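You operate a simulated robot arm through the tools that you are given. There is no shell and no other tool. Be economical: measure what you need, move in short steps, check, and stop when the job is done.

The job below is to be done with a simulated robot arm. You get a single attempt, and the scene is never put back.

## Task
Take the pink folded cloth and put it on the teal plate.

It is judged by the outcome, as a careful person would: the job done as asked, and still so three seconds after it is handed in. It fails if anything else is knocked over, pushed out of place, dropped, spilled or broken. Flat cloth is picked up by pressing the open fingertips on it (5 to 10 N) and closing them slowly along it; thin cloth reads only 2 to 8 mm in the jaws.

## Robot
A 7-joint arm with a two-finger parallel gripper, fixed in place. Base frame: the origin is at the foot of the arm, x ahead of it, y to its left, z up; the work surface is at about z = 0. Readings come in mm, degrees, newtons and seconds.
With the tool pointing down near the work surface it reaches from about 240 to 620 mm from the base axis. Its first joint turns from -66.0 to 66.0 degrees. Payload 2.6 kg.
The tool frame sits at the grasp point between the pads (the TCP): z along the fingers, y along the line on which they close. The tips reach 30 mm beyond it. Largest opening 94 mm; finger width 28, thickness 10; the body of the gripper, 50 by 96 mm, starts 55 mm behind the TCP.
Orientation is that of the tool frame in the base frame, as [roll, pitch, yaw] about the fixed x, y, z axes, in that order (R = Rz(yaw) Ry(pitch) Rx(roll)). With the fingers straight down and closing along the base's y, the tool's x points along the base's -x, its y along +y and its z along -z.

## Interface
- The arm moves only by the tool move_arm. Its argument "plan" is a list of rows, each an object of numbers (a shift or turn left out is 0, a gripper value left out holds the last): "claw": the gripper command, from -1 (shut) to 1 (fully open), values between in proportion; "x", "y", "z": the shift along the base's x, y, z in mm; "rx", "ry", "rz": the turn, a rotation vector about the base's x, y, z in degrees. In form: [{"claw": .., "x": .., "y": .., "z": .., "rx": .., "ry": .., "rz": ..}, ...]. A call has 1 to 10 rows; each row is the pose to reach, as a shift and turn from the pose commanded when the call began. Each row takes 0.2 s and may step no farther than 50 mm and 8.6 degrees from the row before; otherwise, or with a gripper value out of range, the whole call is refused. A pose out of reach is approached as far as the arm can. The call stops where the force on the tool passes 40 N (or 10 N more than at its start, if that is more) or the arm is blocked; 0.2 s more then pass. The fingers move at their own pace (about 72 mm/s each) and stop on an object; they squeeze with about 23 N. The grip force told is the motor's: it shows also when the fingers shut on nothing. Time passes only in rows, and 0.2 s behind the last, so rows that repeat a pose let the fingers close. It gives the time, the measured TCP pose, the force on the tool (base axes), the opening and the grip force at its end, in the units of the frame above (readings bear some noise).
- Cameras (640 x 400 px; columns grow to the right, rows downward): "scene" is fixed at [37.7, 432, 565.3]; the picture's right is [-0.76, -0.65, 0.00], its down [-0.38, 0.44, -0.82] and it looks along [0.53, -0.62, -0.58] (base axes); focal length 338 px, centre (320, 200). "wrist" rides on the gripper at [76, 14, -102] in the tool frame; the picture's right is [-0.18, 0.98, 0.00], its down [-0.75, -0.14, -0.64] and it looks along [-0.63, -0.12, 0.77] (tool axes); focal length 243 px, centre (320, 200). There is no depth. A picture from a camera that has moved, and an enlarged one, comes with that camera's place and axes in the base frame and with its lens.
- snapshot(camera): a new picture of that camera. The clock stands still meanwhile.
- zoom(camera, box): a new picture of the part [left, top, right, bottom] of that camera's present view, enlarged. The clock stands still meanwhile.
- sign_off(): hands the job in; it is judged then, once.

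Work in short steps. Places have to be worked out from the pictures, the camera data and where the tool is seen: move nearer, look again, correct. Check each grasp and each placing, and mend what went wrong. You have 90 turns and 42 pictures in all, those below and enlarged ones among them. Open the gripper and draw the arm clear of the work before you hand the job in, unless the task says otherwise; then end with one line.

The tools are called as name(argument=value, ...) on one line, values as JSON. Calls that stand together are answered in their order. move_arm: Moves the arm, as the interface text tells. Its arguments: {"type":"object","properties":{"plan":{"type":"array","items":{"type":"object","properties":{"claw":{"type":"number"},"x":{"type":"number"},"y":{"type":"number"},"z":{"type":"number"},"rx":{"type":"number"},"ry":{"type":"number"},"rz":{"type":"number"}}}}},"required":["plan"]} The other tools are called the same way: snapshot (camera) takes a picture; zoom (camera, box) takes an enlarged picture of a part of a camera's view; sign_off () hands the job in.

At the start:

```text
t: 0.0
eef_pos: [429.2, -104.1, 286.8]
tcp_rot: [180.0, 0.0, -179.9]
ft_force: [1.3, -0.1, -0.1]
gripper_width: 93.9
gripper_force: 0.0
```

scene: 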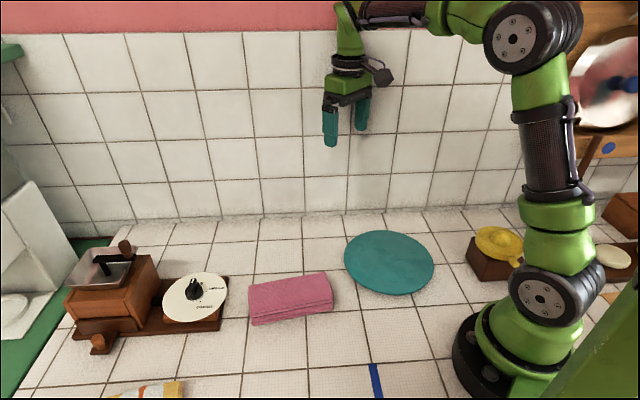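
wrist: 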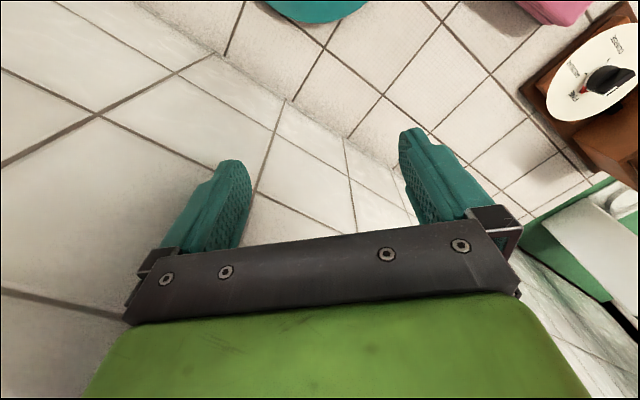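

The pink cloth looks to be around (370,134), with its long side about 55° from x, and the plate around (272,-83). I'll zoom in on both.

zoom(camera="scene", box=[230, 250, 358, 330])

zoom(camera="scene", box=[320, 200, 480, 300])

```text
5.00 times, centred on (294, 290) of scene
camera zoom: at [37.7, 432.0, 565.3], right [-0.76, -0.65, 0.0], down [-0.38, 0.44, -0.82], along [0.53, -0.62, -0.58], focal length 1690 px, centre (450, -250)
```

zoom: 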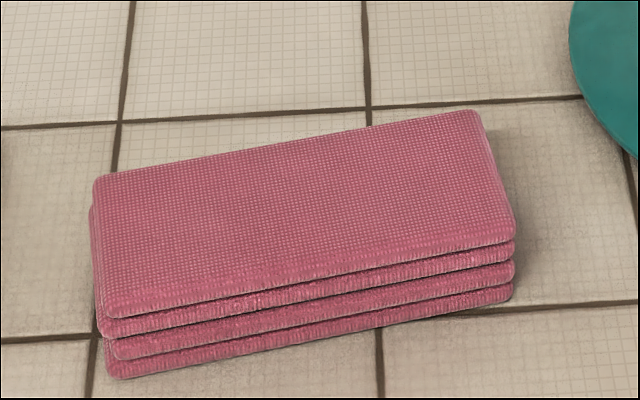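

```text
4.00 times, centred on (400, 250) of scene
camera zoom: at [37.7, 432.0, 565.3], right [-0.76, -0.65, 0.0], down [-0.38, 0.44, -0.82], along [0.53, -0.62, -0.58], focal length 1352 px, centre (0, 0)
```

zoom: 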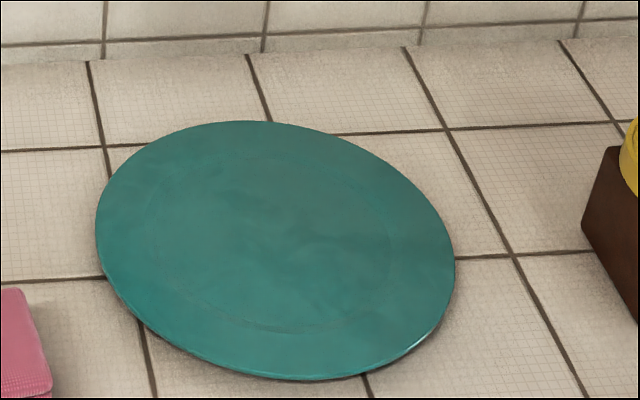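

The cloth is a folded stack about 27 mm tall and about 159×67 mm. Its top centre is near (368,134), and the short side lies along about 143°. It fits between the open fingers, so I'll move above it with the tool turned +53.4°.

move_arm(plan=[{"claw": 1, "x": -8.7, "y": 34, "z": -10, "rz": 7.6}, {"x": -17.4, "y": 68, "z": -20, "rz": 15.2}, {"x": -26, "y": 102, "z": -30, "rz": 22.8}, {"x": -35, "y": 136, "z": -40, "rz": 30.4}, {"x": -44, "y": 170, "z": -55, "rz": 38}, {"x": -52, "y": 204, "z": -70, "rz": 45.6}, {"x": -61, "y": 238, "z": -90, "rz": 53.4}, {"x": -61, "y": 238, "z": -120, "rz": 53.4}, {"x": -61, "y": 238, "z": -120, "rz": 53.4}])

snapshot(camera="wrist")

snapshot(camera="scene")

```text
t: 2.0
eef_pos: [366.5, 135.0, 167.5]
tcp_rot: [180.0, -0.1, -126.7]
ft_force: [0.2, 0.1, 1.2]
gripper_width: 94.0
gripper_force: 0.0
```

```text
37 pictures are left
camera wrist: at [308.0, 83.2, 269.2], right [-0.68, 0.73, 0.0], down [0.56, 0.52, 0.64], along [0.47, 0.44, -0.77], focal length 243 px, centre (320, 200)
```

wrist: 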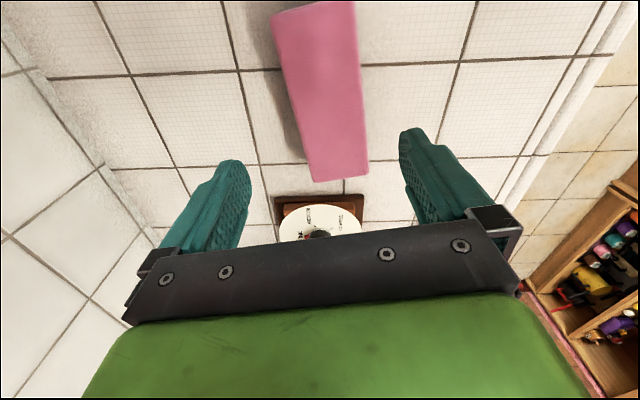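

```text
36 pictures are left
```

scene: 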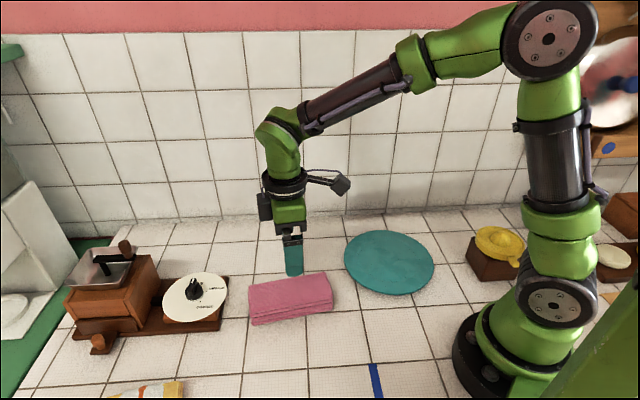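

The cloth height is uncertain because the two views disagree at 27 mm. I'll zoom the wrist view and triangulate.

zoom(camera="wrist", box=[160, 0, 480, 200])

zoom(camera="scene", box=[230, 250, 358, 330])

```text
2.00 times, centred on (320, 100) of wrist
camera zoom: at [308.0, 83.2, 269.2], right [-0.68, 0.73, 0.0], down [0.56, 0.52, 0.64], along [0.47, 0.44, -0.77], focal length 485 px, centre (320, 400)
```

zoom: 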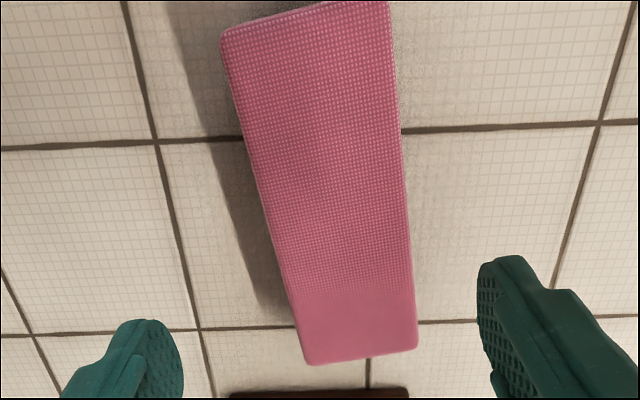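

```text
5.00 times, centred on (294, 290) of scene
camera zoom: at [37.7, 432.0, 565.3], right [-0.76, -0.65, 0.0], down [-0.38, 0.44, -0.82], along [0.53, -0.62, -0.58], focal length 1690 px, centre (450, -250)
```

zoom: 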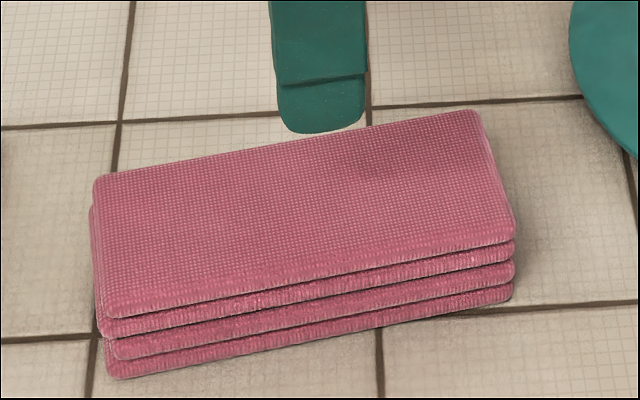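

Both views agree on a top height of about 40 mm and a centre near (361,144), about 64 mm wide. I'll shift over it and drop to just above the cloth, then check.

move_arm(plan=[{"x": -6, "y": 9, "z": -30}, {"x": -6, "y": 9, "z": -60}, {"x": -6, "y": 9, "z": -82}, {"x": -6, "y": 9, "z": -82}])

snapshot(camera="wrist")

zoom(camera="scene", box=[230, 250, 358, 330])

```text
t: 3.0
eef_pos: [361.2, 141.2, 86.9]
tcp_rot: [180.0, 0.0, -126.6]
ft_force: [0.4, 0.1, -0.3]
gripper_width: 94.0
gripper_force: 0.1
```

```text
33 pictures are left
camera wrist: at [303.0, 89.5, 189.0], right [-0.68, 0.73, 0.0], down [0.56, 0.52, 0.64], along [0.47, 0.44, -0.77], focal length 243 px, centre (320, 200)
```

wrist: 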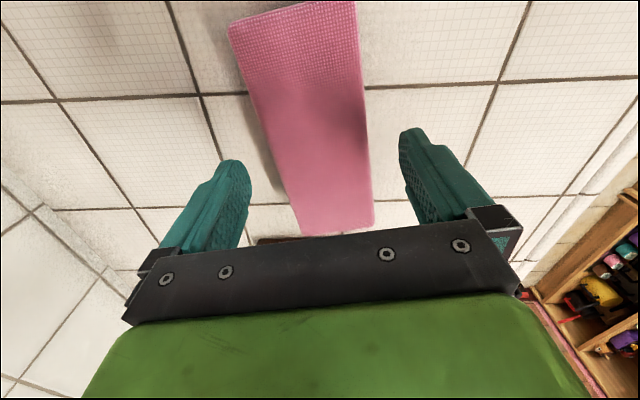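

```text
5.00 times, centred on (294, 290) of scene
camera zoom: at [37.7, 432.0, 565.3], right [-0.76, -0.65, 0.0], down [-0.38, 0.44, -0.82], along [0.53, -0.62, -0.58], focal length 1690 px, centre (450, -250)
```

zoom: 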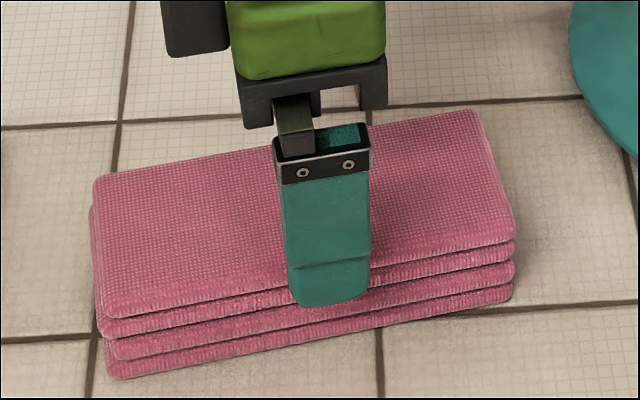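

The cloth is centred between the fingers, so I'll descend until the tips are about 5 mm above the table.

move_arm(plan=[{"z": -15}, {"z": -30}, {"z": -42}, {"z": -50}, {"z": -50}])

zoom(camera="scene", box=[230, 250, 358, 330])

```text
t: 4.2
eef_pos: [360.7, 141.6, 36.6]
tcp_rot: [-180.0, 0.0, -126.6]
ft_force: [0.5, 0.6, 0.2]
gripper_width: 93.8
gripper_force: 0.1
```

```text
5.00 times, centred on (294, 290) of scene
camera zoom: at [37.7, 432.0, 565.3], right [-0.76, -0.65, 0.0], down [-0.38, 0.44, -0.82], along [0.53, -0.62, -0.58], focal length 1690 px, centre (450, -250)
```

zoom: 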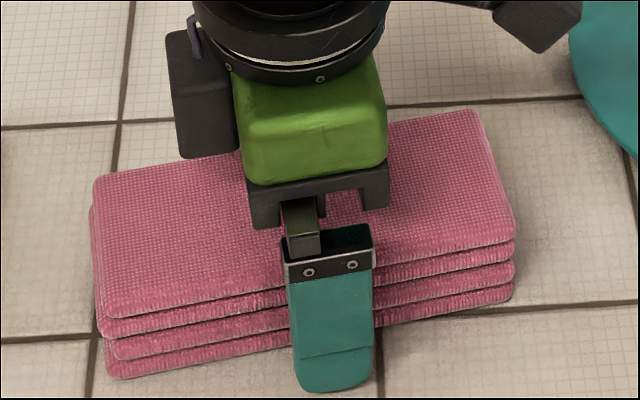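

No contact forces, and the fingers straddle the stack, so I'll close.

move_arm(plan=[{"claw": 0.6}, {"claw": 0.3}, {"claw": 0.1}, {"claw": -0.2}, {"claw": -0.5}, {"claw": -1}, {"claw": -1}])

zoom(camera="scene", box=[230, 250, 358, 330])

```text
t: 5.8
eef_pos: [361.7, 141.6, 36.7]
tcp_rot: [180.0, 0.0, -126.6]
ft_force: [0.3, 0.0, -0.8]
gripper_width: 69.3
gripper_force: 22.7
```

```text
5.00 times, centred on (294, 290) of scene
camera zoom: at [37.7, 432.0, 565.3], right [-0.76, -0.65, 0.0], down [-0.38, 0.44, -0.82], along [0.53, -0.62, -0.58], focal length 1690 px, centre (450, -250)
```

zoom: 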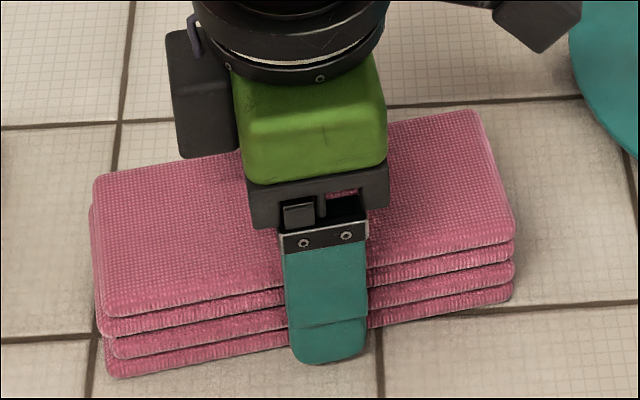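

The fingers hold the stack at 69 mm and 23 N. I'll lift it and check.

move_arm(plan=[{"z": 10}, {"z": 25}, {"z": 45}, {"z": 70}, {"z": 95}, {"z": 95}])

snapshot(camera="scene")

```text
t: 7.2
eef_pos: [361.1, 143.1, 129.7]
tcp_rot: [-179.9, 0.0, -126.5]
ft_force: [0.2, -0.5, -1.4]
gripper_width: 69.2
gripper_force: 22.9
```

```text
29 pictures are left
```

scene: 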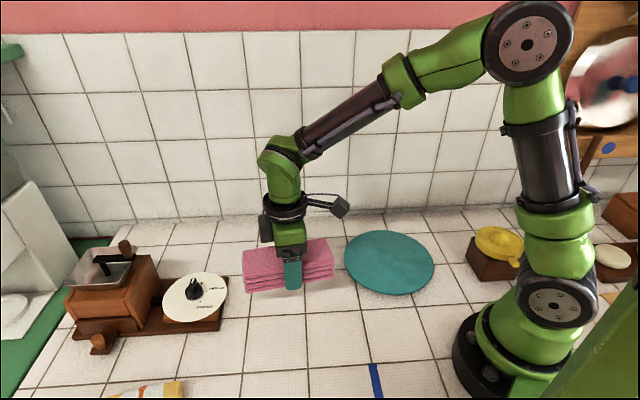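

The whole stack came up intact. I'll carry it over the plate centre, about (273,-82), turning with the arm.

move_arm(plan=[{"x": -6, "y": -15, "rz": -3}, {"x": -18, "y": -45, "rz": -8}, {"x": -30, "y": -77, "rz": -13}, {"x": -42, "y": -109, "rz": -18}, {"x": -55, "y": -141, "rz": -23}, {"x": -68, "y": -173, "rz": -28}, {"x": -79, "y": -203, "rz": -33}, {"x": -86, "y": -220, "rz": -37}, {"x": -88, "y": -225, "rz": -38}, {"x": -88, "y": -225, "rz": -38}])

snapshot(camera="scene")

snapshot(camera="wrist")

```text
t: 9.4
eef_pos: [275.9, -83.3, 131.4]
tcp_rot: [180.0, 0.0, -164.7]
ft_force: [-0.2, 0.2, -1.3]
gripper_width: 69.2
gripper_force: 22.5
```

```text
28 pictures are left
```

scene: 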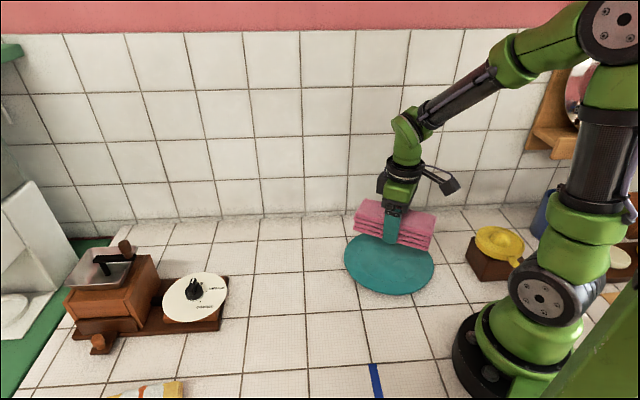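

```text
27 pictures are left
camera wrist: at [197.2, -88.5, 232.1], right [-0.08, 1.0, 0.0], down [0.76, 0.06, 0.64], along [0.64, 0.05, -0.77], focal length 243 px, centre (320, 200)
```

wrist: 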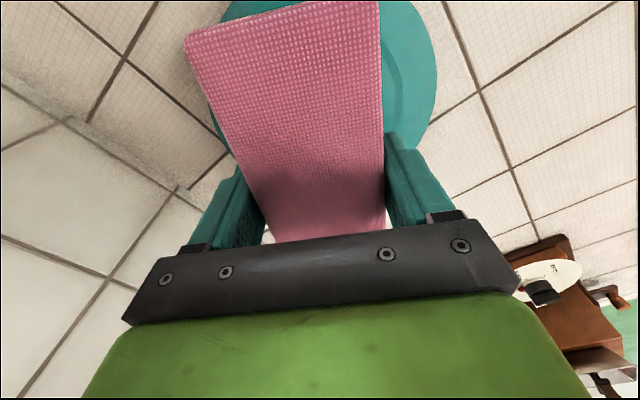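

The cloth sits over the plate, which is confirmed at about (272,-82). Its bottom is about 37 mm below the TCP, so I'll lower to just above the plate.

move_arm(plan=[{"x": -3, "y": 1, "z": -20}, {"x": -3, "y": 1, "z": -40}, {"x": -3, "y": 1, "z": -60}, {"x": -3, "y": 1, "z": -72}, {"x": -3, "y": 1, "z": -72}])

zoom(camera="scene", box=[320, 200, 480, 300])

```text
t: 10.6
eef_pos: [272.2, -80.7, 58.0]
tcp_rot: [180.0, 0.0, -164.6]
ft_force: [0.2, 0.3, -1.7]
gripper_width: 69.5
gripper_force: 22.9
```

```text
4.00 times, centred on (400, 250) of scene
camera zoom: at [37.7, 432.0, 565.3], right [-0.76, -0.65, 0.0], down [-0.38, 0.44, -0.82], along [0.53, -0.62, -0.58], focal length 1352 px, centre (0, 0)
```

zoom: 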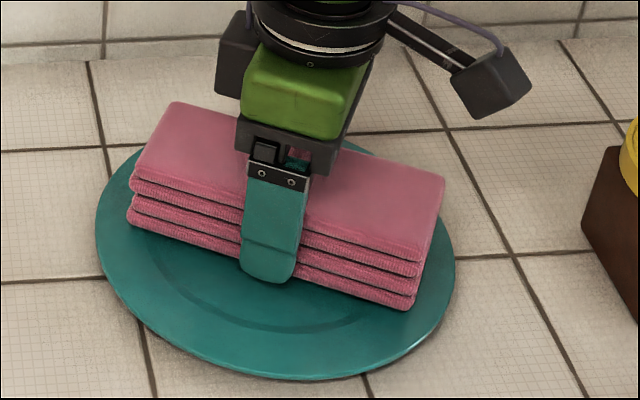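

It's well centred, so I'll lower in small steps and watch the force.

move_arm(plan=[{"z": -3}, {"z": -6}, {"z": -9}, {"z": -9}])

```text
t: 11.6
eef_pos: [273.1, -80.5, 49.7]
tcp_rot: [-179.9, 0.2, -164.5]
ft_force: [-5.3, 3.2, 31.7]
gripper_width: 69.1
gripper_force: 23.0
```

It's pressing on the plate at 32 N, so I'll ease up slightly before releasing.

move_arm(plan=[{"z": 1}, {"z": 1.5}, {"z": 1.5}])

zoom(camera="scene", box=[320, 200, 480, 300])

```text
t: 12.4
eef_pos: [270.4, -80.5, 51.3]
tcp_rot: [180.0, -0.1, -164.6]
ft_force: [-0.4, 0.3, -1.3]
gripper_width: 69.0
gripper_force: 22.7
```

```text
4.00 times, centred on (400, 250) of scene
camera zoom: at [37.7, 432.0, 565.3], right [-0.76, -0.65, 0.0], down [-0.38, 0.44, -0.82], along [0.53, -0.62, -0.58], focal length 1352 px, centre (0, 0)
```

zoom: 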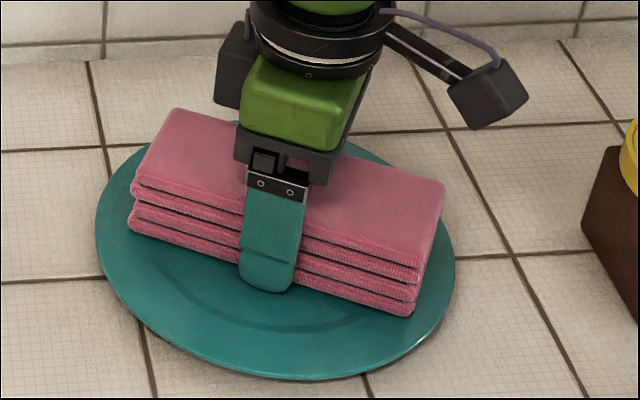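

The load is relieved and the cloth rests on the plate, inside the rim. I'll open slowly.

move_arm(plan=[{"claw": 0.5}, {"claw": 0.6}, {"claw": 0.75}, {"claw": 0.9}, {"claw": 0.9}])

zoom(camera="scene", box=[320, 200, 480, 300])

```text
t: 13.6
eef_pos: [273.0, -82.6, 50.6]
tcp_rot: [-180.0, 0.0, -164.6]
ft_force: [-0.5, -0.3, 0.3]
gripper_width: 89.5
gripper_force: 0.1
```

```text
4.00 times, centred on (400, 250) of scene
camera zoom: at [37.7, 432.0, 565.3], right [-0.76, -0.65, 0.0], down [-0.38, 0.44, -0.82], along [0.53, -0.62, -0.58], focal length 1352 px, centre (0, 0)
```

zoom: 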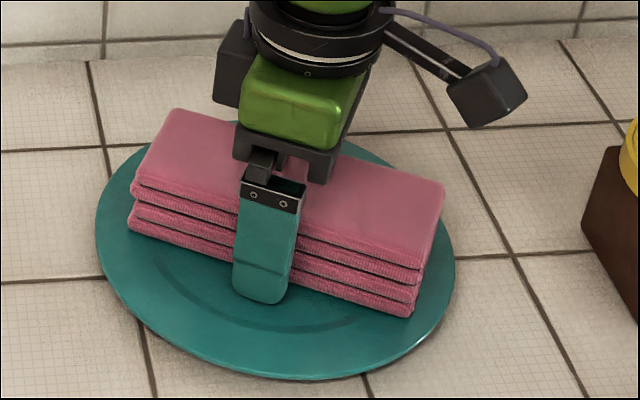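

The cloth is released and steady, so I'll raise the arm straight up.

move_arm(plan=[{"z": 15}, {"z": 35}, {"z": 65}, {"z": 100}, {"z": 140}, {"z": 180}, {"z": 180}])

snapshot(camera="scene")

snapshot(camera="wrist")

```text
t: 15.2
eef_pos: [274.8, -78.9, 230.0]
tcp_rot: [180.0, 0.1, -164.6]
ft_force: [-0.1, -0.7, 0.2]
gripper_width: 89.3
gripper_force: 0.1
```

```text
23 pictures are left
```

scene: 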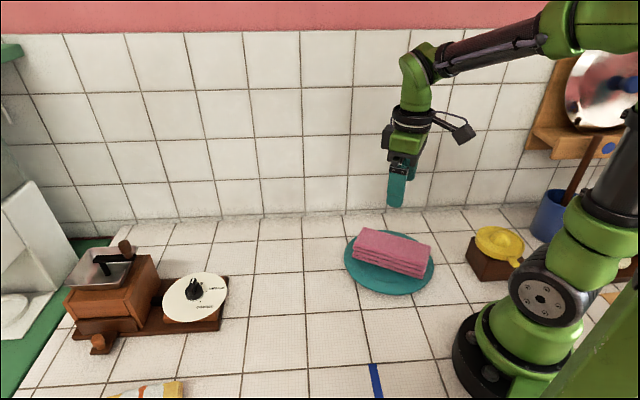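

```text
22 pictures are left
camera wrist: at [195.6, -84.7, 331.9], right [-0.08, 1.0, 0.0], down [0.76, 0.07, 0.64], along [0.64, 0.05, -0.77], focal length 243 px, centre (320, 200)
```

wrist: 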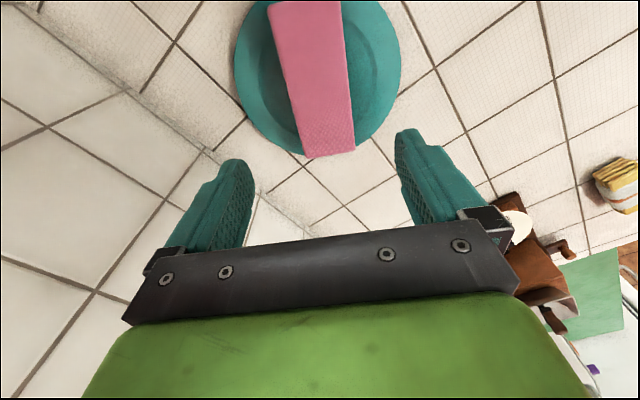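

The stack sits within the plate and is stable, nothing else has moved, and the arm is clear above it. I'm handing in.

sign_off()

```text
The job is handed in.
```

The pink folded cloth is on the teal plate, still folded and inside the rim. The gripper is open and clear above it, and the last pictures show nothing else disturbed.
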